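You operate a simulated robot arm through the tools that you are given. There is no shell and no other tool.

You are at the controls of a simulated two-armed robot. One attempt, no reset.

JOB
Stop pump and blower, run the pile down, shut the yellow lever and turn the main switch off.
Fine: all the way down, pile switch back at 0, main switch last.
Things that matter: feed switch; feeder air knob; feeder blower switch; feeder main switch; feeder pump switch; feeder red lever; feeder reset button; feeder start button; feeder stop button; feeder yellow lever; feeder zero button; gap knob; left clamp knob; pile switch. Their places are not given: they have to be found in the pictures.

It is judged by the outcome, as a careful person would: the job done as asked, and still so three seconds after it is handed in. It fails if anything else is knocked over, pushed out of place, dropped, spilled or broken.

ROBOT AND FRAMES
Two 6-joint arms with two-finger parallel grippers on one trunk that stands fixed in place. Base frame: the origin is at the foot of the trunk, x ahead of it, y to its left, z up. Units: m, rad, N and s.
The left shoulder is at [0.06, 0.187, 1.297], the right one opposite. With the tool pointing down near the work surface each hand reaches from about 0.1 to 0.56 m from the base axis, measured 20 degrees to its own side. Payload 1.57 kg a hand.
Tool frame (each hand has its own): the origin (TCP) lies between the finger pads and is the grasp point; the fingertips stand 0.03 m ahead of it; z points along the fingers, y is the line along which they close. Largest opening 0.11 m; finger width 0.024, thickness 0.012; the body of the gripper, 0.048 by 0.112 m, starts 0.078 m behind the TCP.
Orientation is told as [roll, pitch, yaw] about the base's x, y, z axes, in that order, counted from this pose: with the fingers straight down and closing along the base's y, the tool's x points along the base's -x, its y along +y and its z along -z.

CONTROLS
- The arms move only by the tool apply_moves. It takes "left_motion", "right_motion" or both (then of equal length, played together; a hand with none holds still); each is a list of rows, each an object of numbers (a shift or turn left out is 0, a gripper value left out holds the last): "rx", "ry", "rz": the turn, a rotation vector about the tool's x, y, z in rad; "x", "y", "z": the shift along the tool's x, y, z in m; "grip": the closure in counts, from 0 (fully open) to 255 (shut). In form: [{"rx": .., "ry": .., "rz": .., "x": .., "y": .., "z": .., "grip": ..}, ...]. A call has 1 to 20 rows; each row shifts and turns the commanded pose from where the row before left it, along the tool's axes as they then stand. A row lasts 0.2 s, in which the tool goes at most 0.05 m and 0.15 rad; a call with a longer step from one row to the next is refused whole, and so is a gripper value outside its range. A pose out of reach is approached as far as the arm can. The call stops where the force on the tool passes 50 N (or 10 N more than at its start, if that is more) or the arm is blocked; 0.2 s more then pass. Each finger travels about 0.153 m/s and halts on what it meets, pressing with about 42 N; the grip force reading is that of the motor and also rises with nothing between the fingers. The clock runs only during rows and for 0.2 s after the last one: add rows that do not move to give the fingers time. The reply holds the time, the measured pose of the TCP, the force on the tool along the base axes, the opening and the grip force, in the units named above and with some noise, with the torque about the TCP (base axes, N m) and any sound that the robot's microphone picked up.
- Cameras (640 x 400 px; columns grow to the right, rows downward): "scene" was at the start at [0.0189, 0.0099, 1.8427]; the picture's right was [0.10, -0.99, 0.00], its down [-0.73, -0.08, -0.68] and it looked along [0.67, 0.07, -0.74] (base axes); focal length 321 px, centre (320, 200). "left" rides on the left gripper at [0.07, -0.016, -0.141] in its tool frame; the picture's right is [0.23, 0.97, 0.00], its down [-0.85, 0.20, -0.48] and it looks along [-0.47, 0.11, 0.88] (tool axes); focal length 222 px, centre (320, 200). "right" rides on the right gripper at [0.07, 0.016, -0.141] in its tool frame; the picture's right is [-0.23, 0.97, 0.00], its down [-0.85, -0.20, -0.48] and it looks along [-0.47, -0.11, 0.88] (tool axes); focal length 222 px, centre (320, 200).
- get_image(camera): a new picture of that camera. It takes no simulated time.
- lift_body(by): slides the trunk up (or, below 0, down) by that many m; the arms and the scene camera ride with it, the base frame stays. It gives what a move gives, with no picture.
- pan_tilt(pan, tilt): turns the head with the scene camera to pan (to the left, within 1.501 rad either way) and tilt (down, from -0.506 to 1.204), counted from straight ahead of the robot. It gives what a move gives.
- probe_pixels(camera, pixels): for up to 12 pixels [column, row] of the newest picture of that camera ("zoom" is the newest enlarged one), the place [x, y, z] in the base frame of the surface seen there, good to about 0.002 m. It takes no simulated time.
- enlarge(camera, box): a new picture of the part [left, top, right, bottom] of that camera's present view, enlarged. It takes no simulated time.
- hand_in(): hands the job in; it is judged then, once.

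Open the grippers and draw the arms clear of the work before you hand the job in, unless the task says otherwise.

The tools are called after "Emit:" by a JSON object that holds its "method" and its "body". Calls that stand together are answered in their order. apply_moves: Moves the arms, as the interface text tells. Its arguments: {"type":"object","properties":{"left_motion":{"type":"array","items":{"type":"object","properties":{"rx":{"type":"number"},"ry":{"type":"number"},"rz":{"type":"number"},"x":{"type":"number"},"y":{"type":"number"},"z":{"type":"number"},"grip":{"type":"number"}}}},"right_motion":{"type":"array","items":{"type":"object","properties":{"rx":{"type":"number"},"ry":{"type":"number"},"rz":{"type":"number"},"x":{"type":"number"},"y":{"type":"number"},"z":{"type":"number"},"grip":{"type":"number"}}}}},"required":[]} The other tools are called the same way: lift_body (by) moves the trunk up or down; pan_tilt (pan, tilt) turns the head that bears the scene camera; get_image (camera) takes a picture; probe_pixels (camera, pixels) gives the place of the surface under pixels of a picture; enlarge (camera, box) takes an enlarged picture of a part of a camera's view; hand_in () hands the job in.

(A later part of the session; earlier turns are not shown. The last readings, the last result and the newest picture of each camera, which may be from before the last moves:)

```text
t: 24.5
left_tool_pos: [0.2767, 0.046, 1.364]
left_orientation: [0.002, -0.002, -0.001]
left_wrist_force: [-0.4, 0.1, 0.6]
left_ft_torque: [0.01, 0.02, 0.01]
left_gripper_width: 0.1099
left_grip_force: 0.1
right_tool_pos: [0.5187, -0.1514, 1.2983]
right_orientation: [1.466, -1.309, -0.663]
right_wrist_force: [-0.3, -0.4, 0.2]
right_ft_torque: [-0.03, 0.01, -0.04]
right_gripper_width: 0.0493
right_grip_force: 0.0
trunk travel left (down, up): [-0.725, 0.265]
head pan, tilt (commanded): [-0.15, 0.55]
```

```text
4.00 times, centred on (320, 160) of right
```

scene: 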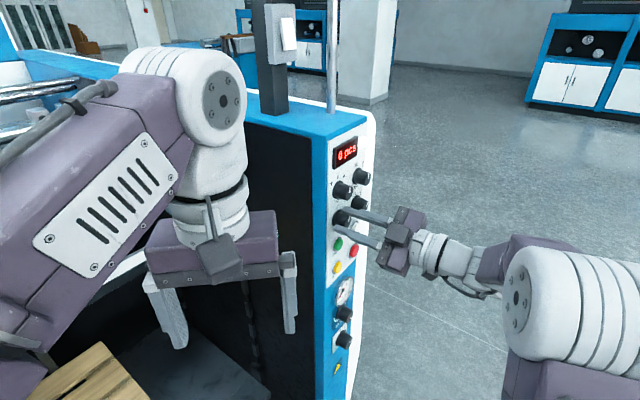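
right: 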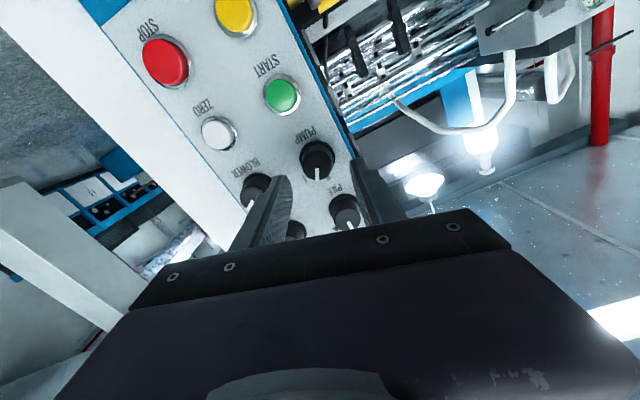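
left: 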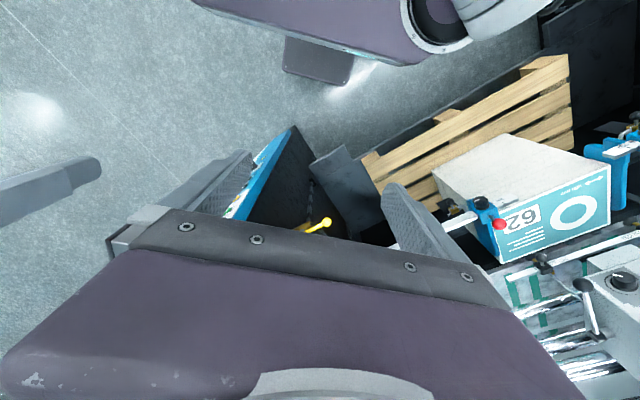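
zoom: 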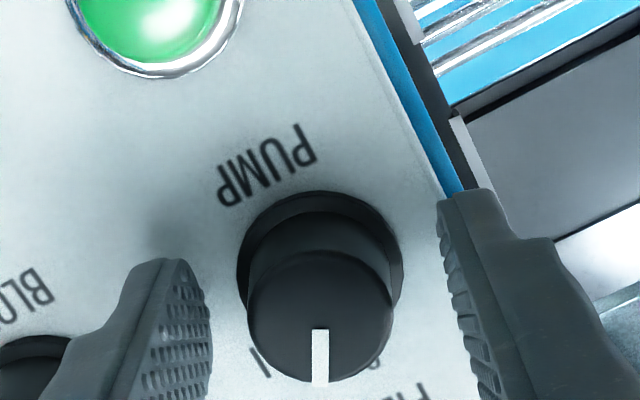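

Knob centred; pointer sits between I (255,362) and 0 (375,362). I grip and turn −0.52 rad.

Emit:
{"method": "apply_moves", "body": {"right_motion": [{"grip": 200}, {"grip": 255}, {}, {"rz": -0.09}, {"rz": -0.09}, {"rz": -0.09}, {"rz": -0.09}, {"rz": -0.09}, {"rz": -0.07}, {}]}}

Emit:
{"method": "enlarge", "body": {"camera": "right", "box": [250, 110, 390, 210]}}

Emit:
{"method": "enlarge", "body": {"camera": "scene", "box": [332, 160, 402, 230]}}

```text
t: 26.7
left_tool_pos: [0.2796, 0.0451, 1.3653]
left_orientation: [0.002, 0.002, -0.001]
left_wrist_force: [-0.2, -0.4, 0.3]
left_ft_torque: [0.01, 0.02, -0.02]
left_gripper_width: 0.1101
left_grip_force: 0.0
right_tool_pos: [0.5208, -0.154, 1.2972]
right_orientation: [-1.47, -1.31, 2.277]
right_wrist_force: [8.3, -6.1, 8.4]
right_ft_torque: [0.46, 0.04, -0.39]
right_gripper_width: 0.0291
right_grip_force: 38.5
trunk travel left (down, up): [-0.725, 0.265]
head pan, tilt (commanded): [-0.15, 0.55]
```

```text
4.00 times, centred on (320, 160) of right
```

zoom: 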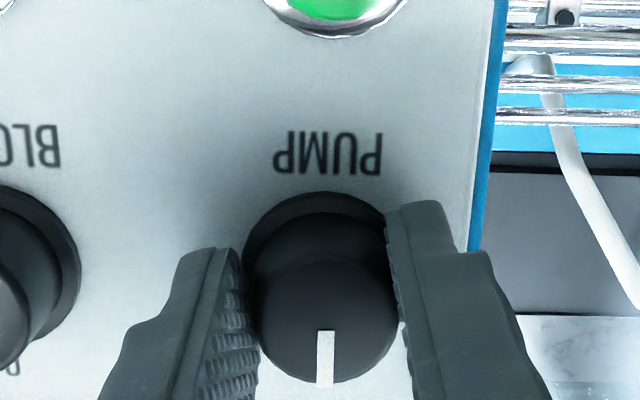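

```text
5.71 times, centred on (367, 195) of scene
```

zoom: 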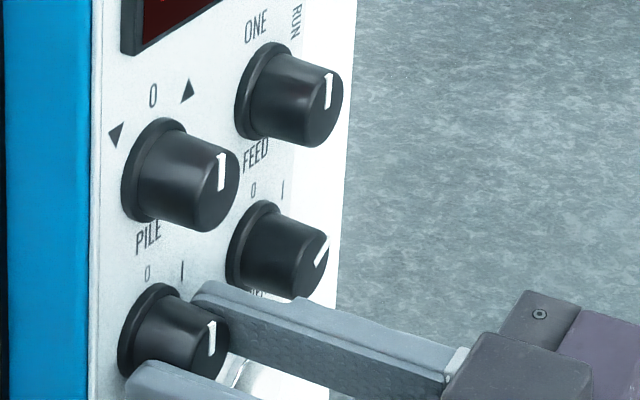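

The PUMP pointer is now vertical at 0. I release, back off, and check.

Emit:
{"method": "apply_moves", "body": {"right_motion": [{"grip": 140}, {}, {"z": -0.02}, {"z": -0.03}, {}]}}

Emit:
{"method": "enlarge", "body": {"camera": "scene", "box": [332, 160, 402, 230]}}

Emit:
{"method": "enlarge", "body": {"camera": "right", "box": [200, 90, 400, 230]}}

```text
t: 27.9
left_tool_pos: [0.2779, 0.0466, 1.3646]
left_orientation: [0.001, -0.001, 0.002]
left_wrist_force: [0.5, 0.0, 0.0]
left_ft_torque: [0.01, 0.03, 0.0]
left_gripper_width: 0.1103
left_grip_force: 0.1
right_tool_pos: [0.4838, -0.1887, 1.3003]
right_orientation: [-1.459, -1.311, 2.268]
right_wrist_force: [0.1, -0.1, 1.1]
right_ft_torque: [0.01, -0.01, -0.02]
right_gripper_width: 0.0495
right_grip_force: 0.1
trunk travel left (down, up): [-0.725, 0.265]
head pan, tilt (commanded): [-0.15, 0.55]
```

```text
5.71 times, centred on (367, 195) of scene
```

zoom: 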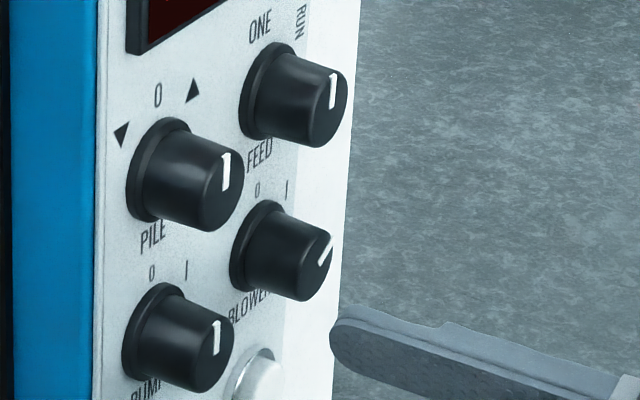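

```text
2.86 times, centred on (300, 160) of right
```

zoom: 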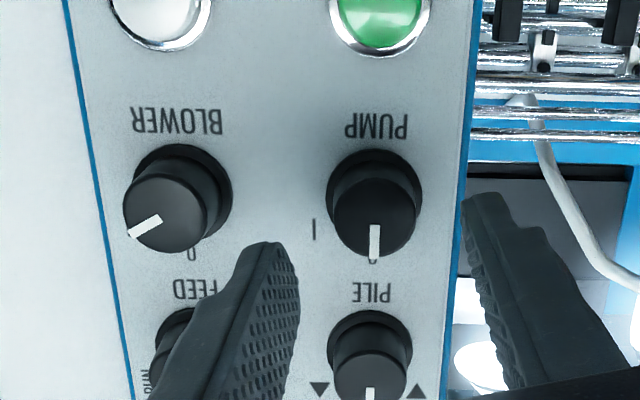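

PUMP is at 0. Next BLOWER (needs about −1.05 rad): I turn the hand back +0.785 rad to θ≈+0.52 and shift 0.069 m to the right in front of BLOWER.

Emit:
{"method": "apply_moves", "body": {"right_motion": [{"rz": 0.131}, {"rz": 0.131}, {"rz": 0.131}, {"rz": 0.131}, {"rz": 0.131}, {"rz": 0.13}, {"x": -0.0164, "y": -0.0304}, {"x": -0.0164, "y": -0.0304}, {}]}}

Emit:
{"method": "enlarge", "body": {"camera": "right", "box": [240, 110, 400, 210]}}

```text
t: 29.9
left_tool_pos: [0.2761, 0.0476, 1.3644]
left_orientation: [0.0, 0.001, 0.002]
left_wrist_force: [0.6, 0.8, 0.1]
left_ft_torque: [-0.01, -0.02, 0.0]
left_gripper_width: 0.11
left_grip_force: 0.0
right_tool_pos: [0.5354, -0.2366, 1.2972]
right_orientation: [1.514, -1.045, -0.717]
right_wrist_force: [1.2, 0.7, 1.4]
right_ft_torque: [-0.01, 0.0, -0.01]
right_gripper_width: 0.0496
right_grip_force: 0.0
trunk travel left (down, up): [-0.725, 0.265]
head pan, tilt (commanded): [-0.15, 0.55]
```

```text
4.00 times, centred on (320, 160) of right
```

zoom: 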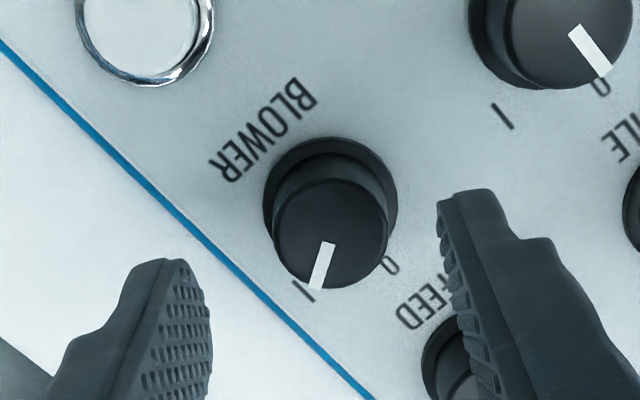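

I'll probe the blower face in this zoom to refine centring (face ellipse roughly x 273–388, y 178–290).

Emit:
{"method": "probe_pixels", "body": {"camera": "zoom", "pixels": [[330, 234], [278, 234], [384, 234], [330, 184], [330, 285], [560, 40]]}}

```text
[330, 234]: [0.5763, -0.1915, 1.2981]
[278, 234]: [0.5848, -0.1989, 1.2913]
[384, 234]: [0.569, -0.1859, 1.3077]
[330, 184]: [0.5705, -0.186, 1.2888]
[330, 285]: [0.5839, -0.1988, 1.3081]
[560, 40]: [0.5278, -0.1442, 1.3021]
```

Probes place the blower centre at t≈0.544, z≈1.299. I shift up ~2.5 mm, advance 0.048 m, and check before gripping.

Emit:
{"method": "apply_moves", "body": {"right_motion": [{"x": -0.0022, "y": 0.0012, "z": 0.016}, {"z": 0.016}, {"z": 0.016}, {}]}}

Emit:
{"method": "enlarge", "body": {"camera": "right", "box": [240, 110, 400, 210]}}

```text
t: 30.9
left_tool_pos: [0.2769, 0.0463, 1.3636]
left_orientation: [-0.001, -0.001, 0.0]
left_wrist_force: [-1.2, -0.5, 0.5]
left_ft_torque: [0.0, 0.04, 0.01]
left_gripper_width: 0.1099
left_grip_force: 0.0
right_tool_pos: [0.5685, -0.2031, 1.2978]
right_orientation: [1.515, -1.044, -0.718]
right_wrist_force: [-0.1, -0.5, 0.3]
right_ft_torque: [0.0, -0.02, 0.01]
right_gripper_width: 0.05
right_grip_force: 0.1
trunk travel left (down, up): [-0.725, 0.265]
head pan, tilt (commanded): [-0.15, 0.55]
```

```text
4.00 times, centred on (320, 160) of right
```

zoom: 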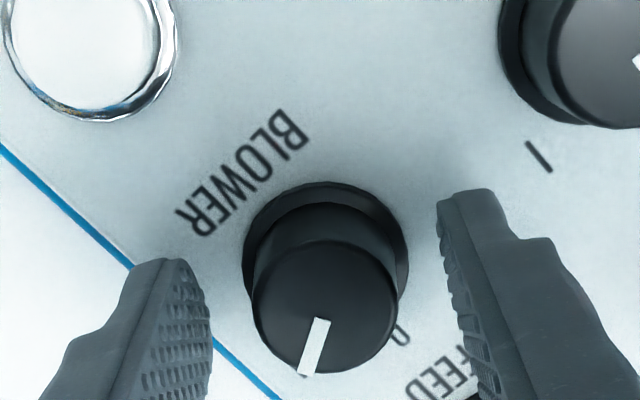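

Well centred, pointer at ~60° (I). I grip and turn −1.05 rad toward 0.

Emit:
{"method": "apply_moves", "body": {"right_motion": [{"grip": 200}, {"grip": 255}, {}, {"rz": -0.1}, {"rz": -0.1}, {"rz": -0.1}, {"rz": -0.1}, {"rz": -0.1}, {"rz": -0.1}, {"rz": -0.1}, {"rz": -0.1}, {"rz": -0.1}, {"rz": -0.1}, {"rz": -0.05}, {}]}}

Emit:
{"method": "enlarge", "body": {"camera": "right", "box": [240, 110, 400, 210]}}

Emit:
{"method": "enlarge", "body": {"camera": "scene", "box": [332, 160, 402, 230]}}

```text
t: 34.1
left_tool_pos: [0.2785, 0.0449, 1.3636]
left_orientation: [0.001, 0.002, 0.001]
left_wrist_force: [0.5, -0.3, -0.3]
left_ft_torque: [0.04, -0.01, -0.01]
left_gripper_width: 0.1099
left_grip_force: 0.1
right_tool_pos: [0.5693, -0.2036, 1.2989]
right_orientation: [-1.525, -1.049, 2.332]
right_wrist_force: [14.1, -8.6, 18.9]
right_ft_torque: [0.34, 0.14, -0.7]
right_gripper_width: 0.0292
right_grip_force: 38.7
trunk travel left (down, up): [-0.725, 0.265]
head pan, tilt (commanded): [-0.15, 0.55]
```

```text
4.00 times, centred on (320, 160) of right
```

zoom: 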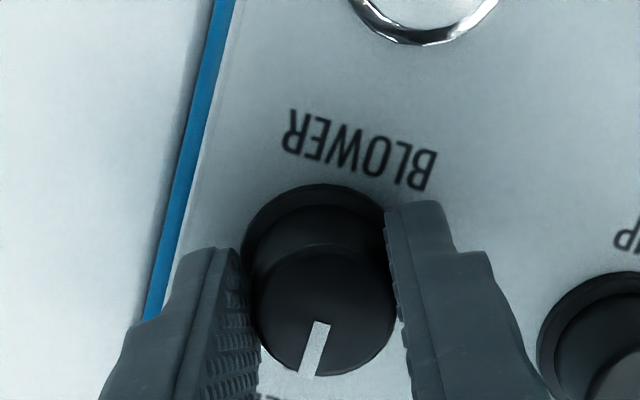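

```text
5.71 times, centred on (367, 195) of scene
```

zoom: 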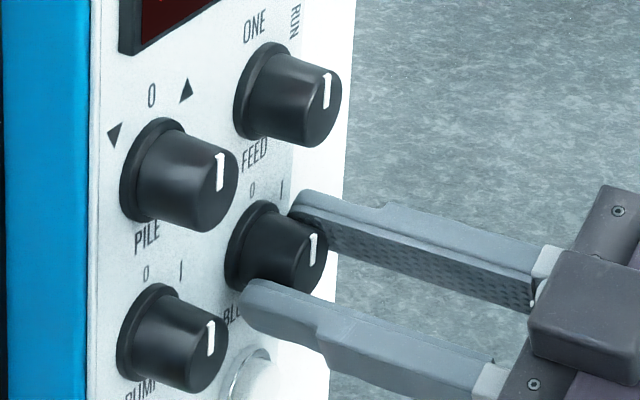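

BLOWER pointer is vertical at 0. I release, back off 5 cm, rotate the hand back to θ≈+0.52.

Emit:
{"method": "apply_moves", "body": {"right_motion": [{"grip": 140}, {}, {"z": -0.02}, {"z": -0.03}, {"rz": 0.131}, {"rz": 0.131}, {"rz": 0.131}, {"rz": 0.131}, {"rz": 0.131}, {"rz": 0.131}, {"rz": 0.131}, {"rz": 0.131}, {}]}}

Emit:
{"method": "enlarge", "body": {"camera": "scene", "box": [332, 160, 402, 230]}}

```text
t: 36.9
left_tool_pos: [0.2767, 0.0469, 1.364]
left_orientation: [-0.002, -0.001, 0.003]
left_wrist_force: [-0.3, 0.1, -0.9]
left_ft_torque: [0.02, 0.0, 0.0]
left_gripper_width: 0.1102
left_grip_force: 0.1
right_tool_pos: [0.5319, -0.2382, 1.299]
right_orientation: [1.515, -1.045, -0.717]
right_wrist_force: [0.5, -0.3, -0.4]
right_ft_torque: [0.0, 0.01, 0.0]
right_gripper_width: 0.0494
right_grip_force: 0.1
trunk travel left (down, up): [-0.725, 0.265]
head pan, tilt (commanded): [-0.15, 0.55]
```

```text
5.71 times, centred on (367, 195) of scene
```

zoom: 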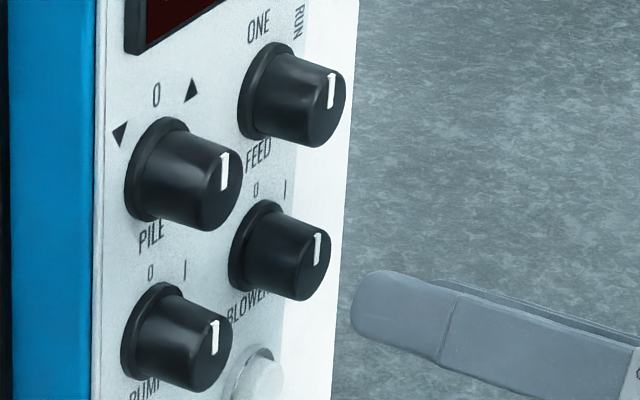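

Both PUMP and BLOWER rest at 0. I move the hand in front of the PILE knob (left 0.07, up 0.0635).

Emit:
{"method": "apply_moves", "body": {"right_motion": [{"x": -0.0067, "y": 0.0307}, {"x": -0.0067, "y": 0.0307}, {"x": -0.0067, "y": 0.0307}, {}]}}

Emit:
{"method": "enlarge", "body": {"camera": "right", "box": [240, 110, 400, 210]}}

Emit:
{"method": "probe_pixels", "body": {"camera": "zoom", "pixels": [[322, 220], [330, 234], [300, 220], [350, 220], [322, 190], [322, 260]]}}

```text
t: 37.9
left_tool_pos: [0.2775, 0.0456, 1.364]
left_orientation: [0.002, 0.0, -0.001]
left_wrist_force: [0.4, 0.8, -0.9]
left_ft_torque: [0.01, 0.02, 0.0]
left_gripper_width: 0.1101
left_grip_force: 0.0
right_tool_pos: [0.4832, -0.1877, 1.3627]
right_orientation: [1.514, -1.044, -0.719]
right_wrist_force: [-0.8, 0.4, 0.6]
right_ft_torque: [0.0, 0.0, 0.03]
right_gripper_width: 0.0495
right_grip_force: 0.1
trunk travel left (down, up): [-0.725, 0.265]
head pan, tilt (commanded): [-0.15, 0.55]
```

```text
4.00 times, centred on (320, 160) of right
```

zoom: 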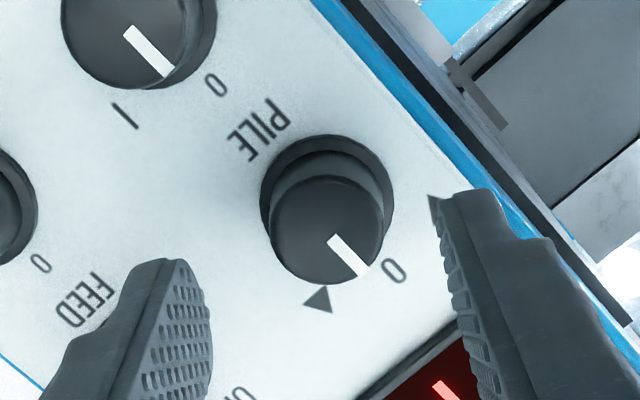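

```text
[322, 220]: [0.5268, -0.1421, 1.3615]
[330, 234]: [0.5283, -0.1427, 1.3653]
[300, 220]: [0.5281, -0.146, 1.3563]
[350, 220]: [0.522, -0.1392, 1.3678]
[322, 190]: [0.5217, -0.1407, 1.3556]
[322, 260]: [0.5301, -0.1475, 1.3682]
```

The PILE pointer is at 0 and the knob is nearly centred. I apply the same small correction, advance, and then look at the pile with the head before turning.

Emit:
{"method": "apply_moves", "body": {"right_motion": [{"x": -0.0022, "y": 0.0012, "z": 0.017}, {"z": 0.017}, {"z": 0.016}, {}]}}

Emit:
{"method": "enlarge", "body": {"camera": "right", "box": [240, 110, 400, 210]}}

Emit:
{"method": "pan_tilt", "body": {"pan": 0.6, "tilt": 0.8}}

Emit:
{"method": "get_image", "body": {"camera": "scene"}}

```text
t: 38.9
left_tool_pos: [0.2763, 0.0471, 1.3646]
left_orientation: [0.0, -0.001, -0.001]
left_wrist_force: [1.0, -0.4, -0.2]
left_ft_torque: [0.03, -0.03, 0.02]
left_gripper_width: 0.11
left_grip_force: 0.0
right_tool_pos: [0.5177, -0.1502, 1.3645]
right_orientation: [1.514, -1.046, -0.718]
right_wrist_force: [0.6, 0.3, 0.0]
right_ft_torque: [0.02, 0.03, 0.0]
right_gripper_width: 0.0497
right_grip_force: 0.0
trunk travel left (down, up): [-0.725, 0.265]
head pan, tilt (commanded): [-0.15, 0.55]
```

```text
4.00 times, centred on (320, 160) of right
```

zoom: 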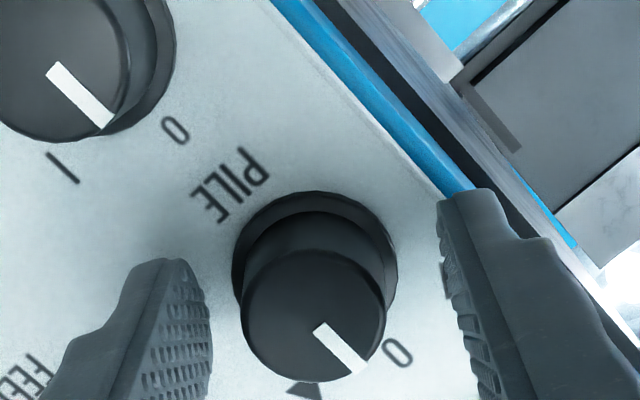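

```text
t: 40.0
left_tool_pos: [0.2765, 0.0463, 1.3638]
left_orientation: [0.0, -0.001, 0.001]
left_wrist_force: [0.3, 0.4, 0.0]
left_ft_torque: [0.0, 0.02, -0.01]
left_gripper_width: 0.1101
left_grip_force: 0.1
right_tool_pos: [0.5172, -0.1512, 1.3628]
right_orientation: [1.516, -1.045, -0.717]
right_wrist_force: [0.2, 0.6, -1.0]
right_ft_torque: [0.01, -0.01, 0.0]
right_gripper_width: 0.0494
right_grip_force: 0.0
trunk travel left (down, up): [-0.725, 0.265]
head pan, tilt (commanded): [0.6, 0.799]
```

```text
taken
```

scene: 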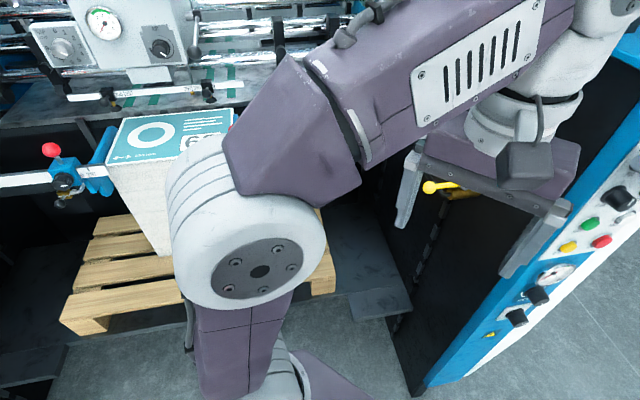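

The pallet edge at (90,322) and pile top at (165,140) are visible. I'll probe reference heights before running the pile.

Emit:
{"method": "probe_pixels", "body": {"camera": "scene", "pixels": [[90, 315], [100, 290], [150, 140], [140, 200], [30, 300], [30, 370], [120, 360], [370, 300], [105, 225], [320, 275]]}}

```text
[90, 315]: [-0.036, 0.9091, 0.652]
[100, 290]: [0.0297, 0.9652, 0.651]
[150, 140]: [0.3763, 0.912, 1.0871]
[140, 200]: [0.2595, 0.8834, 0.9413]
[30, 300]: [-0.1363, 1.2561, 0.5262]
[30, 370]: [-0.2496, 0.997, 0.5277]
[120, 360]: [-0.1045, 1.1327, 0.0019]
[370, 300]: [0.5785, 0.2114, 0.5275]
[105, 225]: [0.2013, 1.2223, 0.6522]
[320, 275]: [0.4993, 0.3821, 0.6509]
```

Pallet top is at z≈0.652 and pile top at 1.087. I grip the PILE knob and turn it −0.8 rad (counter-clockwise, toward ▼), then see whether the pile moves.

Emit:
{"method": "apply_moves", "body": {"right_motion": [{"grip": 200}, {"grip": 255}, {}, {"rz": -0.1}, {"rz": -0.1}, {"rz": -0.1}, {"rz": -0.1}, {"rz": -0.1}, {"rz": -0.1}, {"rz": -0.1}, {"rz": -0.1}, {}]}}

Emit:
{"method": "enlarge", "body": {"camera": "right", "box": [240, 110, 400, 210]}}

Emit:
{"method": "get_image", "body": {"camera": "scene"}}

Emit:
{"method": "probe_pixels", "body": {"camera": "scene", "pixels": [[90, 315], [100, 290], [150, 140], [105, 225]]}}

```text
t: 42.6
left_tool_pos: [0.2781, 0.0456, 1.3641]
left_orientation: [0.002, 0.002, 0.0]
left_wrist_force: [1.2, 0.3, 0.0]
left_ft_torque: [-0.02, -0.01, -0.03]
left_gripper_width: 0.1101
left_grip_force: 0.0
right_tool_pos: [0.5215, -0.1529, 1.363]
right_orientation: [-1.464, -1.297, 2.273]
right_wrist_force: [1.3, -3.4, -9.7]
right_ft_torque: [-0.59, 0.63, -0.49]
right_gripper_width: 0.0289
right_grip_force: 39.0
trunk travel left (down, up): [-0.725, 0.265]
head pan, tilt (commanded): [0.6, 0.799]
```

```text
4.00 times, centred on (320, 160) of right
```

zoom: 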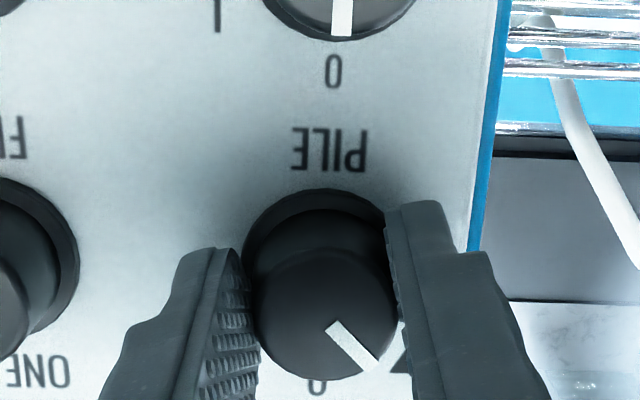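

```text
taken
```

scene: 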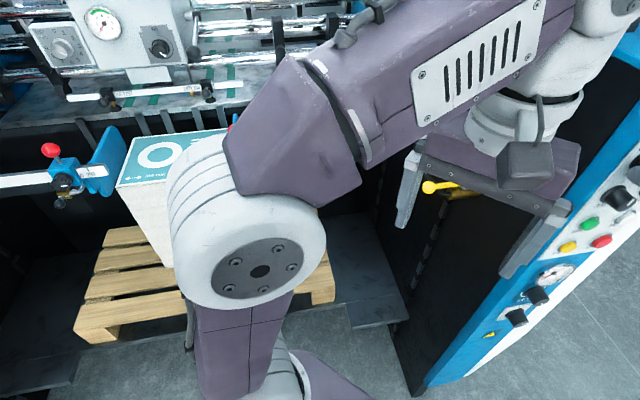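

```text
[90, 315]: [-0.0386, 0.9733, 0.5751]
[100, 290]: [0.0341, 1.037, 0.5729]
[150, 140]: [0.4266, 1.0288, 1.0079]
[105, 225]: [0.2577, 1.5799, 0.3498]
```

The pile is descending (pallet 0.652→0.574). I hold the switch and let time pass.

Emit:
{"method": "apply_moves", "body": {"right_motion": [{}, {}, {}, {}, {}, {}, {}, {}, {}, {}]}}

Emit:
{"method": "get_image", "body": {"camera": "scene"}}

Emit:
{"method": "probe_pixels", "body": {"camera": "scene", "pixels": [[110, 320], [120, 290], [150, 150], [160, 175], [110, 335], [30, 370], [370, 300], [320, 275]]}}

```text
t: 44.8
left_tool_pos: [0.2797, 0.0451, 1.3631]
left_orientation: [0.001, 0.002, -0.001]
left_wrist_force: [-0.1, 0.3, 0.0]
left_ft_torque: [0.0, 0.01, -0.02]
left_gripper_width: 0.1102
left_grip_force: 0.0
right_tool_pos: [0.5208, -0.1532, 1.3632]
right_orientation: [-1.464, -1.296, 2.275]
right_wrist_force: [-1.8, -2.5, -17.1]
right_ft_torque: [-0.26, 0.2, 0.01]
right_gripper_width: 0.0291
right_grip_force: 38.4
trunk travel left (down, up): [-0.725, 0.265]
head pan, tilt (commanded): [0.6, 0.799]
```

```text
taken
```

scene: 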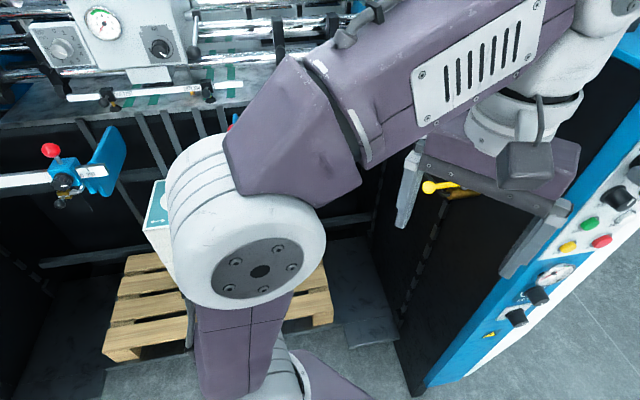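

```text
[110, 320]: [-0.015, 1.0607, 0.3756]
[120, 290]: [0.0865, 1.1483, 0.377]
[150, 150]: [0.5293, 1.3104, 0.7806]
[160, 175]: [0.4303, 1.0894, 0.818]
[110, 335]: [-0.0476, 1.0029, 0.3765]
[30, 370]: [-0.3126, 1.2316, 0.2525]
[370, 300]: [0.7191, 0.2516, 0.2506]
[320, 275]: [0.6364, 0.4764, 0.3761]
```

The pallet is now at 0.376, moving about 0.09 m/s. I keep holding and wait.

Emit:
{"method": "apply_moves", "body": {"right_motion": [{}, {}, {}, {}, {}, {}, {}, {}, {}, {}, {}, {}]}}

Emit:
{"method": "get_image", "body": {"camera": "scene"}}

Emit:
{"method": "probe_pixels", "body": {"camera": "scene", "pixels": [[130, 340], [140, 310], [150, 290], [130, 325], [30, 370], [370, 310], [315, 285], [320, 275]]}}

```text
t: 47.4
left_tool_pos: [0.2787, 0.0445, 1.3654]
left_orientation: [0.001, 0.003, -0.001]
left_wrist_force: [-0.7, 0.3, 0.5]
left_ft_torque: [-0.02, 0.02, -0.01]
left_gripper_width: 0.1101
left_grip_force: 0.0
right_tool_pos: [0.5195, -0.1526, 1.3624]
right_orientation: [-1.465, -1.299, 2.274]
right_wrist_force: [-2.2, -3.4, -19.6]
right_ft_torque: [-0.42, 0.37, -0.02]
right_gripper_width: 0.029
right_grip_force: 39.0
trunk travel left (down, up): [-0.725, 0.265]
head pan, tilt (commanded): [0.6, 0.799]
```

```text
taken
```

scene: 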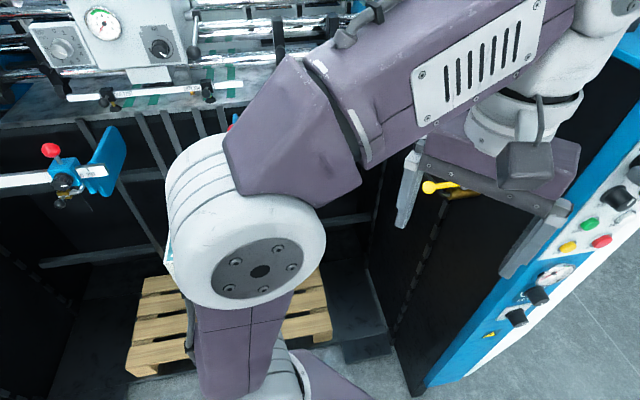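

```text
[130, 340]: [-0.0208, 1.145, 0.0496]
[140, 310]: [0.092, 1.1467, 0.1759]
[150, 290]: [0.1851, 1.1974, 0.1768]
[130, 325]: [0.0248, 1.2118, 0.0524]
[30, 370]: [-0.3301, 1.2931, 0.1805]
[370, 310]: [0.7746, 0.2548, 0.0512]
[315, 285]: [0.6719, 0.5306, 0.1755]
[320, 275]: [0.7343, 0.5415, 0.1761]
```

Pallet is at 0.176 with the platform at about 0.05. I wait further to confirm it has stopped at the bottom.

Emit:
{"method": "apply_moves", "body": {"right_motion": [{}, {}, {}, {}, {}, {}, {}, {}, {}, {}]}}

Emit:
{"method": "get_image", "body": {"camera": "scene"}}

Emit:
{"method": "probe_pixels", "body": {"camera": "scene", "pixels": [[130, 340], [140, 310], [150, 290], [370, 310], [315, 285], [320, 275], [365, 330]]}}

Emit:
{"method": "enlarge", "body": {"camera": "right", "box": [240, 110, 400, 210]}}

```text
t: 49.6
left_tool_pos: [0.2791, 0.0445, 1.3642]
left_orientation: [0.001, 0.003, 0.001]
left_wrist_force: [-0.2, 0.7, -0.7]
left_ft_torque: [0.0, 0.02, -0.03]
left_gripper_width: 0.1101
left_grip_force: 0.1
right_tool_pos: [0.5197, -0.1546, 1.3618]
right_orientation: [-1.463, -1.298, 2.274]
right_wrist_force: [-2.8, -3.3, -18.0]
right_ft_torque: [-0.43, 0.38, -0.03]
right_gripper_width: 0.029
right_grip_force: 38.6
trunk travel left (down, up): [-0.725, 0.265]
head pan, tilt (commanded): [0.6, 0.799]
```

```text
taken
```

scene: 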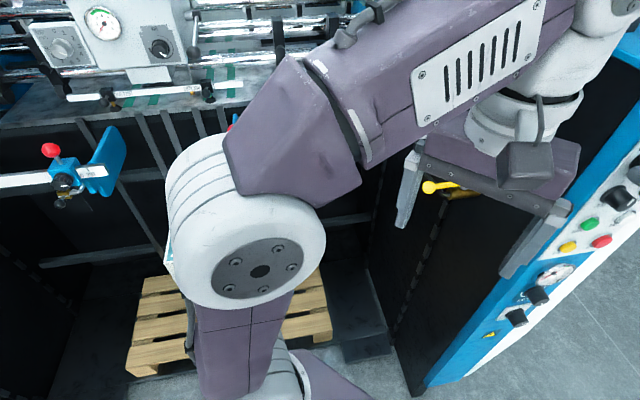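

```text
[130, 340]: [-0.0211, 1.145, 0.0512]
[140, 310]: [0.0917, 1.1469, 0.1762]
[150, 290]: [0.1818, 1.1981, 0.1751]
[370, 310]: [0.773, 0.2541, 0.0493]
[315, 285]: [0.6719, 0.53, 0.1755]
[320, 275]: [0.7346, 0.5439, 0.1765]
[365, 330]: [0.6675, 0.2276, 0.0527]
```

```text
4.00 times, centred on (320, 160) of right
```

zoom: 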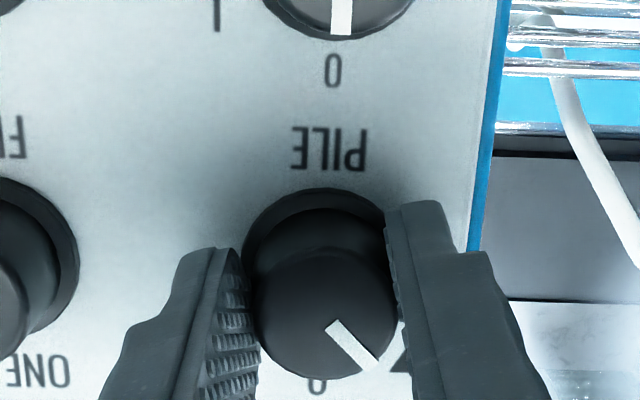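

The pile has stayed at 0.176 for over 2 s, so it's at the bottom; the pointer is at about −44°. I turn the PILE knob back by +0.79 rad to 0.

Emit:
{"method": "apply_moves", "body": {"right_motion": [{"rz": 0.1}, {"rz": 0.1}, {"rz": 0.1}, {"rz": 0.1}, {"rz": 0.1}, {"rz": 0.1}, {"rz": 0.1}, {"rz": 0.09}, {}]}}

Emit:
{"method": "enlarge", "body": {"camera": "right", "box": [240, 110, 400, 210]}}

Emit:
{"method": "get_image", "body": {"camera": "scene"}}

Emit:
{"method": "probe_pixels", "body": {"camera": "scene", "pixels": [[140, 310], [150, 290], [370, 310], [315, 285]]}}

```text
t: 51.6
left_tool_pos: [0.2775, 0.0473, 1.3641]
left_orientation: [0.0, 0.001, 0.003]
left_wrist_force: [-0.2, 0.0, 0.3]
left_ft_torque: [-0.02, -0.01, 0.02]
left_gripper_width: 0.1101
left_grip_force: 0.1
right_tool_pos: [0.5191, -0.1507, 1.3638]
right_orientation: [1.513, -1.052, -0.715]
right_wrist_force: [-5.2, 1.4, -17.3]
right_ft_torque: [-0.05, 0.04, -0.02]
right_gripper_width: 0.0289
right_grip_force: 39.4
trunk travel left (down, up): [-0.725, 0.265]
head pan, tilt (commanded): [0.6, 0.799]
```

```text
4.00 times, centred on (320, 160) of right
```

zoom: 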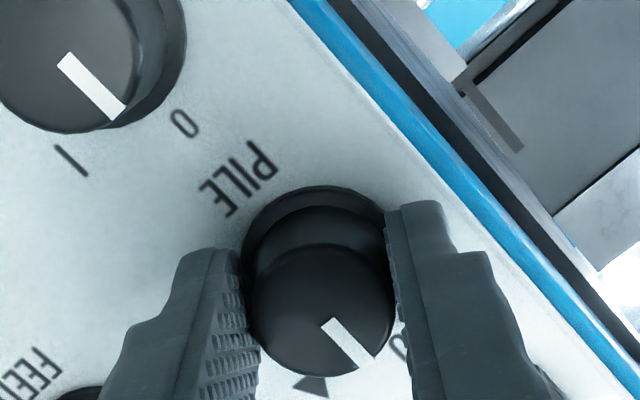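

```text
taken
```

scene: 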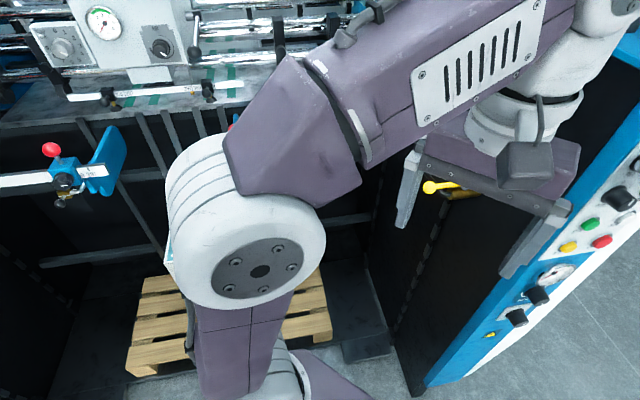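

```text
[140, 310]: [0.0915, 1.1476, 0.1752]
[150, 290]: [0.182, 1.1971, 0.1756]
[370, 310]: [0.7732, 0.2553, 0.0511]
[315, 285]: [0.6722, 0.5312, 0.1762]
```

The pointer is back at 0 (computed ≈−0.6°). I release, back off and check the panel from the scene camera.

Emit:
{"method": "apply_moves", "body": {"right_motion": [{"grip": 140}, {}, {"z": -0.02}, {"z": -0.04}, {"z": -0.04}, {}]}}

Emit:
{"method": "pan_tilt", "body": {"pan": -0.15, "tilt": 0.55}}

Emit:
{"method": "enlarge", "body": {"camera": "scene", "box": [322, 150, 402, 230]}}

Emit:
{"method": "get_image", "body": {"camera": "right"}}

```text
t: 53.0
left_tool_pos: [0.2765, 0.0473, 1.3644]
left_orientation: [0.0, -0.001, 0.0]
left_wrist_force: [-0.7, -1.0, 0.0]
left_ft_torque: [-0.02, 0.0, 0.01]
left_gripper_width: 0.11
left_grip_force: 0.0
right_tool_pos: [0.4482, -0.2224, 1.3648]
right_orientation: [1.514, -1.056, -0.716]
right_wrist_force: [0.0, 0.0, 0.3]
right_ft_torque: [-0.01, 0.0, -0.04]
right_gripper_width: 0.0497
right_grip_force: 0.1
trunk travel left (down, up): [-0.725, 0.265]
head pan, tilt (commanded): [0.6, 0.799]
```

```text
t: 54.1
left_tool_pos: [0.2777, 0.0468, 1.3647]
left_orientation: [0.001, -0.001, 0.0]
left_wrist_force: [0.0, 0.2, -0.2]
left_ft_torque: [-0.01, -0.03, -0.03]
left_gripper_width: 0.1101
left_grip_force: 0.0
right_tool_pos: [0.4493, -0.2223, 1.3646]
right_orientation: [1.513, -1.056, -0.716]
right_wrist_force: [-0.2, 0.1, -0.5]
right_ft_torque: [-0.02, 0.01, 0.01]
right_gripper_width: 0.0496
right_grip_force: 0.1
trunk travel left (down, up): [-0.725, 0.265]
head pan, tilt (commanded): [-0.15, 0.55]
```

```text
5.00 times, centred on (362, 190) of scene
```

zoom: 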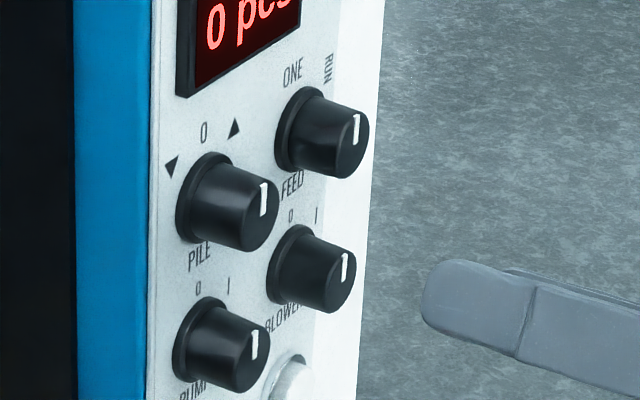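

```text
taken
```

right: 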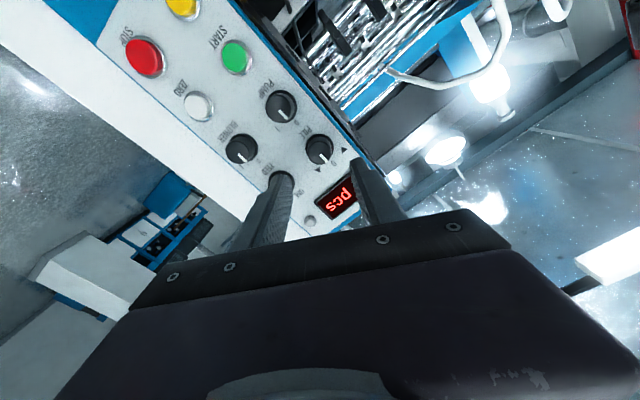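

All four upper switches read 0. Now the yellow lever: I look at it with the left camera and scene camera in close-up.

Emit:
{"method": "get_image", "body": {"camera": "left"}}

Emit:
{"method": "pan_tilt", "body": {"pan": 0.25, "tilt": 0.6}}

Emit:
{"method": "get_image", "body": {"camera": "scene"}}

```text
taken
```

left: 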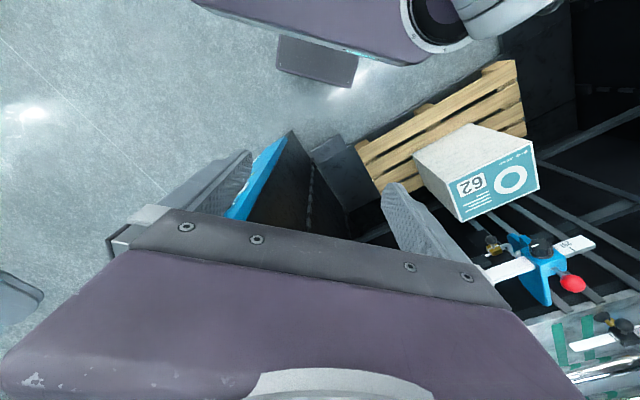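

```text
t: 54.9
left_tool_pos: [0.2769, 0.0453, 1.3654]
left_orientation: [0.002, 0.0, 0.0]
left_wrist_force: [0.8, -0.3, -0.1]
left_ft_torque: [-0.04, 0.02, -0.02]
left_gripper_width: 0.11
left_grip_force: 0.0
right_tool_pos: [0.4484, -0.2227, 1.3648]
right_orientation: [1.516, -1.055, -0.715]
right_wrist_force: [0.1, 0.3, -0.3]
right_ft_torque: [0.04, 0.0, 0.0]
right_gripper_width: 0.0494
right_grip_force: 0.0
trunk travel left (down, up): [-0.725, 0.265]
head pan, tilt (commanded): [0.25, 0.6]
```

```text
taken
```

scene: 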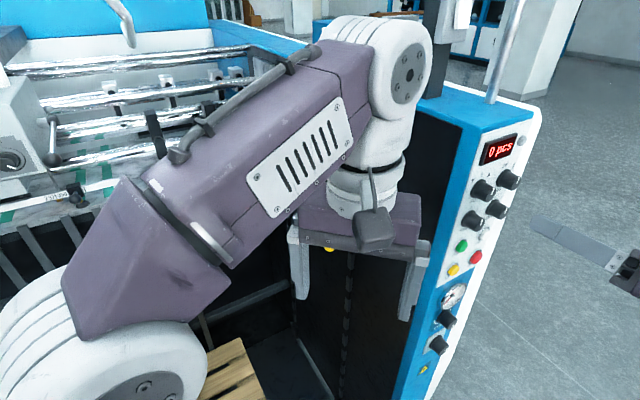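

The scene view of the lever is blocked by the left hand, so I'll bring the left hand forward a bit and pitch it up so its camera sees the lever.

Emit:
{"method": "apply_moves", "body": {"left_motion": [{"x": -0.025, "y": 0.025}, {"x": -0.025, "y": 0.025}, {"x": -0.025, "y": 0.025}, {"ry": -0.13}, {"ry": -0.13}, {"ry": -0.13}, {"ry": -0.13}, {"ry": -0.13}, {}]}}

Emit:
{"method": "get_image", "body": {"camera": "left"}}

Emit:
{"method": "get_image", "body": {"camera": "scene"}}

```text
t: 56.9
left_tool_pos: [0.3736, 0.1125, 1.374]
left_orientation: [0.003, -0.649, 0.001]
left_wrist_force: [-0.3, 0.3, 0.1]
left_ft_torque: [0.03, -0.01, -0.01]
left_gripper_width: 0.1102
left_grip_force: 0.0
left hand out of reach, approached as far as the arm can: row 8
right_tool_pos: [0.4492, -0.222, 1.3655]
right_orientation: [1.515, -1.054, -0.716]
right_wrist_force: [-0.4, 0.1, 0.2]
right_ft_torque: [-0.03, 0.0, 0.01]
right_gripper_width: 0.0497
right_grip_force: 0.0
trunk travel left (down, up): [-0.725, 0.265]
head pan, tilt (commanded): [0.25, 0.6]
```

```text
taken
```

left: 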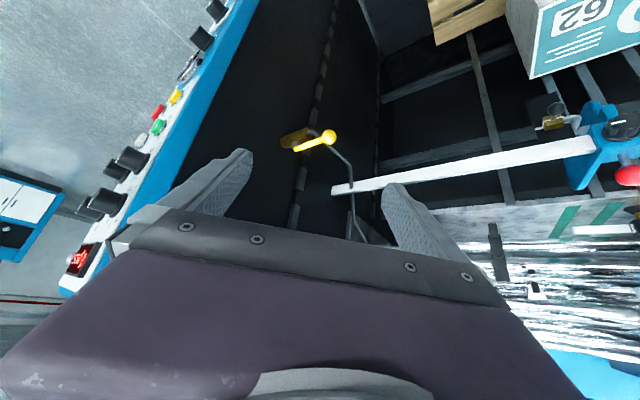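

```text
taken
```

scene: 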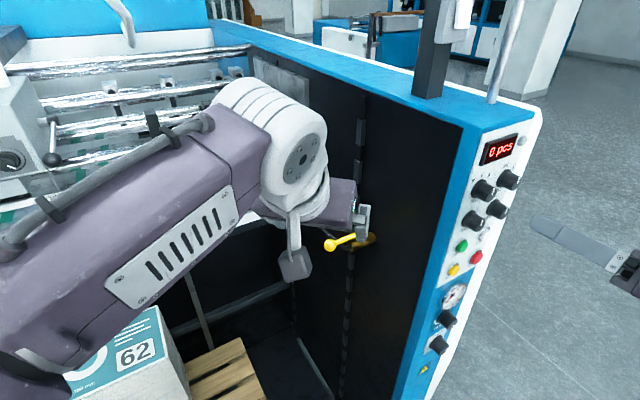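

Now the lever is visible in the left image at (318,140). I'll enlarge it and probe its geometry.

Emit:
{"method": "enlarge", "body": {"camera": "left", "box": [260, 100, 360, 180]}}

Emit:
{"method": "enlarge", "body": {"camera": "scene", "box": [300, 200, 400, 280]}}

Emit:
{"method": "probe_pixels", "body": {"camera": "left", "pixels": [[329, 137], [310, 143], [318, 140], [300, 147], [290, 138], [304, 133], [335, 150], [345, 165], [345, 185], [270, 130], [320, 90], [300, 180]]}}

```text
5.00 times, centred on (310, 140) of left
```

zoom: 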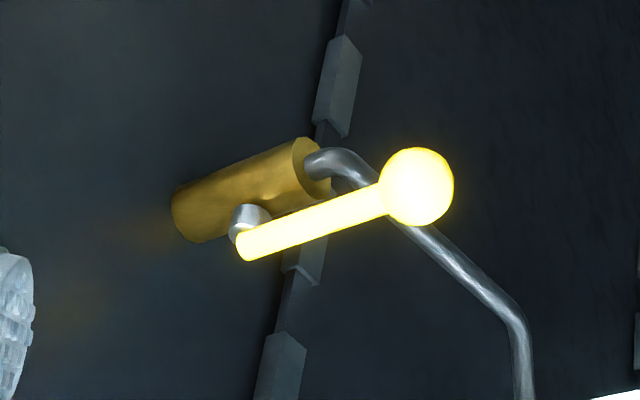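

```text
5.00 times, centred on (350, 240) of scene
```

zoom: 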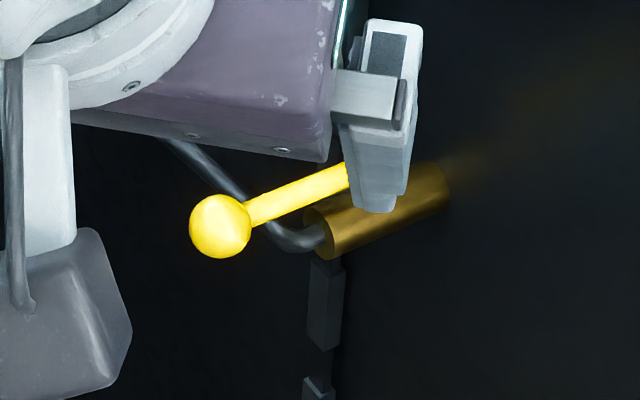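

```text
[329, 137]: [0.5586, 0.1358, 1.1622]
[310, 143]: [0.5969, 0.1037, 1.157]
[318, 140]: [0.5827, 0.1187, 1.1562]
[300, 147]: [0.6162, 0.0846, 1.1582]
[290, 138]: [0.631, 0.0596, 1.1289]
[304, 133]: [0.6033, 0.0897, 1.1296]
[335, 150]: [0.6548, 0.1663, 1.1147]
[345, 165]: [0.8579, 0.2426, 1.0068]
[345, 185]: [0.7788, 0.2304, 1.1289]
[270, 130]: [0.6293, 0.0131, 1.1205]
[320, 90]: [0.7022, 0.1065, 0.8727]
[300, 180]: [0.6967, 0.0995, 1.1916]
```

Lever geometry: vertical stem at ≈(0.622,0.078), handle at z≈1.152, ball at ≈(0.565,0.138), valve body along the handle (open). I'll bring the left hand, fingers ~7 cm open as a fork, above the handle.

Emit:
{"method": "apply_moves", "body": {"left_motion": [{"x": -0.0115, "y": 0.0014, "z": 0.0378, "grip": 93}, {"x": -0.0115, "y": 0.0014, "z": 0.0378}, {"x": -0.0115, "y": 0.0014, "z": 0.0378}, {"x": -0.0115, "y": 0.0014, "z": 0.0378}, {"x": -0.0115, "y": 0.0014, "z": 0.0378}, {"x": -0.0115, "y": 0.0014, "z": 0.0378}, {}]}}

Emit:
{"method": "get_image", "body": {"camera": "left"}}

Emit:
{"method": "get_image", "body": {"camera": "scene"}}

```text
t: 58.5
left_tool_pos: [0.5661, 0.1198, 1.2355]
left_orientation: [0.001, -0.652, 0.002]
left_wrist_force: [0.3, -0.9, 0.9]
left_ft_torque: [0.01, 0.0, 0.04]
left_gripper_width: 0.0701
left_grip_force: 0.0
right_tool_pos: [0.4471, -0.2228, 1.366]
right_orientation: [1.515, -1.055, -0.717]
right_wrist_force: [0.6, 1.6, 0.9]
right_ft_torque: [-0.01, 0.05, 0.03]
right_gripper_width: 0.0499
right_grip_force: 0.0
trunk travel left (down, up): [-0.725, 0.265]
head pan, tilt (commanded): [0.25, 0.6]
```

```text
taken
```

left: 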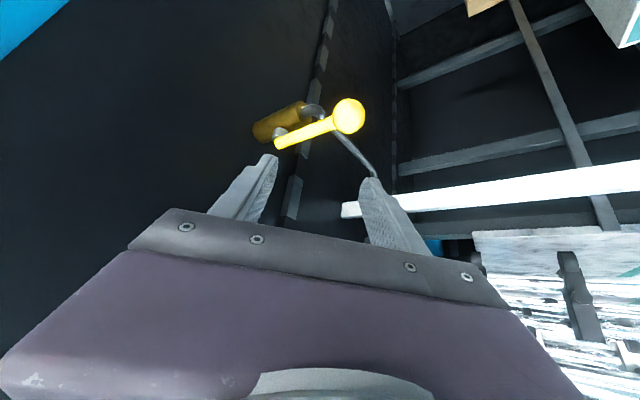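

```text
taken
```

scene: 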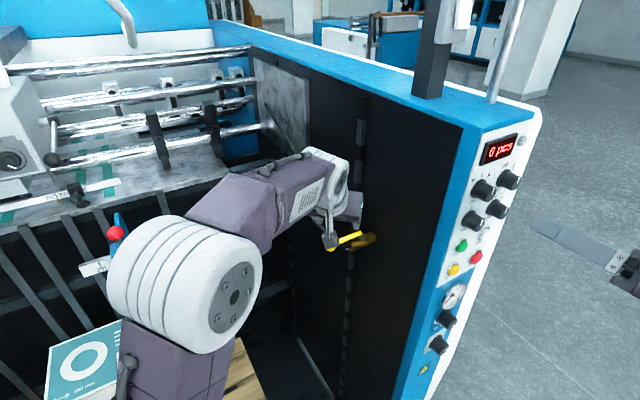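

Ball is at (350,116) and handle runs to (278,142) in the left view. I shift 8 mm left for ball clearance and lower the fork straight down 0.066 m around the handle.

Emit:
{"method": "apply_moves", "body": {"left_motion": [{"y": 0.008}, {"x": 0.0133, "z": 0.0175}, {"x": 0.0133, "z": 0.0175}, {"x": 0.0133, "z": 0.0175}, {}]}}

Emit:
{"method": "get_image", "body": {"camera": "left"}}

Emit:
{"method": "enlarge", "body": {"camera": "scene", "box": [300, 200, 400, 280]}}

```text
t: 59.7
left_tool_pos: [0.5631, 0.1289, 1.169]
left_orientation: [0.002, -0.651, 0.0]
left_wrist_force: [0.1, -0.5, 0.1]
left_ft_torque: [-0.01, 0.0, -0.03]
left_gripper_width: 0.07
left_grip_force: 0.1
right_tool_pos: [0.4473, -0.2217, 1.3658]
right_orientation: [1.516, -1.056, -0.716]
right_wrist_force: [-0.2, -0.1, 0.0]
right_ft_torque: [-0.03, -0.02, -0.03]
right_gripper_width: 0.0497
right_grip_force: 0.1
trunk travel left (down, up): [-0.725, 0.265]
head pan, tilt (commanded): [0.25, 0.6]
```

```text
taken
```

left: 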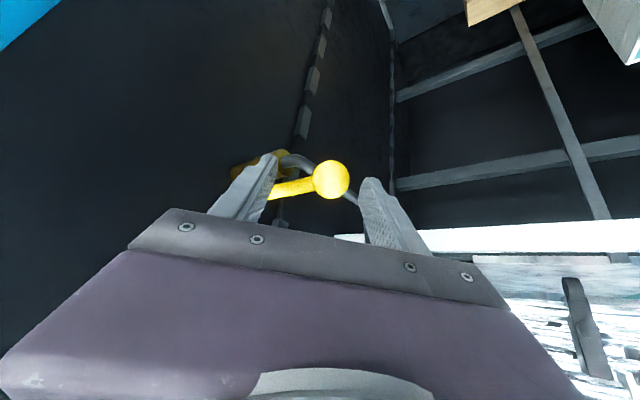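

```text
5.00 times, centred on (350, 240) of scene
```

zoom: 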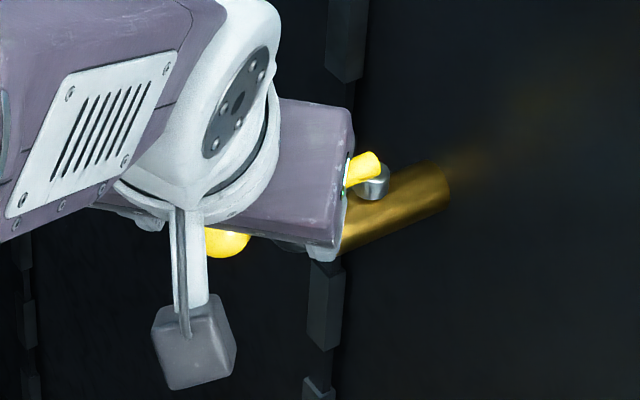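

The ball and handle sit between the fingers with no contact. I test the direction gently: push toward −y by 3 cm in small steps (handle swinging toward the robot side).

Emit:
{"method": "apply_moves", "body": {"left_motion": [{"y": -0.008}, {"y": -0.008}, {"y": -0.008}, {"y": -0.006}, {}]}}

Emit:
{"method": "get_image", "body": {"camera": "left"}}

```text
t: 60.9
left_tool_pos: [0.5642, 0.0975, 1.1681]
left_orientation: [-0.001, -0.652, 0.0]
left_wrist_force: [-0.3, 0.1, -0.2]
left_ft_torque: [0.04, -0.01, -0.01]
left_gripper_width: 0.0704
left_grip_force: 0.3
right_tool_pos: [0.4481, -0.2223, 1.3661]
right_orientation: [1.514, -1.055, -0.716]
right_wrist_force: [0.4, -0.2, 0.1]
right_ft_torque: [0.02, 0.01, -0.01]
right_gripper_width: 0.0494
right_grip_force: 0.1
trunk travel left (down, up): [-0.725, 0.265]
head pan, tilt (commanded): [0.25, 0.6]
```

```text
taken
```

left: 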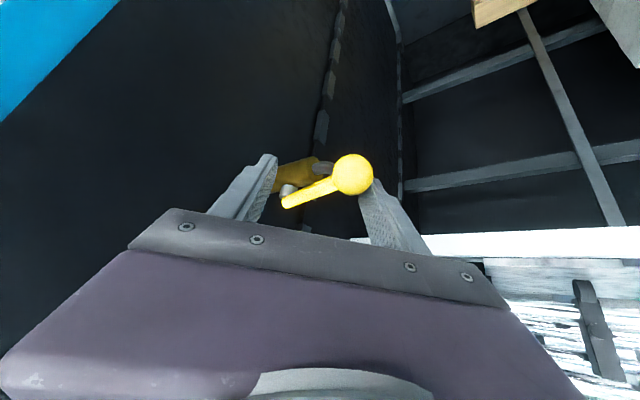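

No resistance so far. I'll probe the ball and handle positions to see whether it moved.

Emit:
{"method": "enlarge", "body": {"camera": "left", "box": [240, 130, 400, 230]}}

Emit:
{"method": "probe_pixels", "body": {"camera": "left", "pixels": [[352, 174], [340, 174], [364, 174], [320, 188], [305, 194], [290, 202], [287, 190], [372, 205], [340, 162]]}}

```text
4.00 times, centred on (320, 180) of left
```

zoom: 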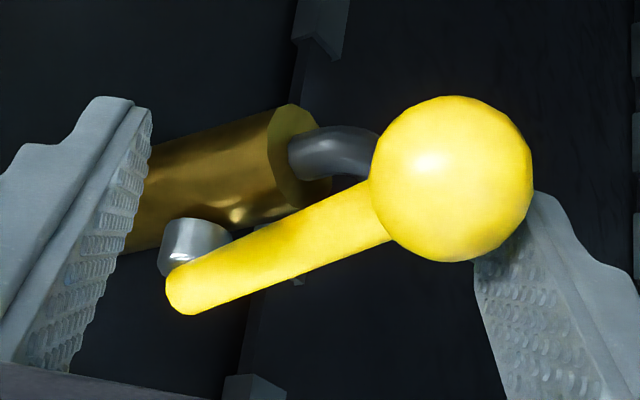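

```text
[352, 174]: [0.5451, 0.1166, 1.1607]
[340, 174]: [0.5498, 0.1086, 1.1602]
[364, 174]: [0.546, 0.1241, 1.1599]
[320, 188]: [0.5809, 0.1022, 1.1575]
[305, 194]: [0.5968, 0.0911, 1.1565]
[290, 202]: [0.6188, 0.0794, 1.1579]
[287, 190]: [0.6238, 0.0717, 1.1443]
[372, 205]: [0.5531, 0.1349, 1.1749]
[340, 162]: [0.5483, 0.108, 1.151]
```

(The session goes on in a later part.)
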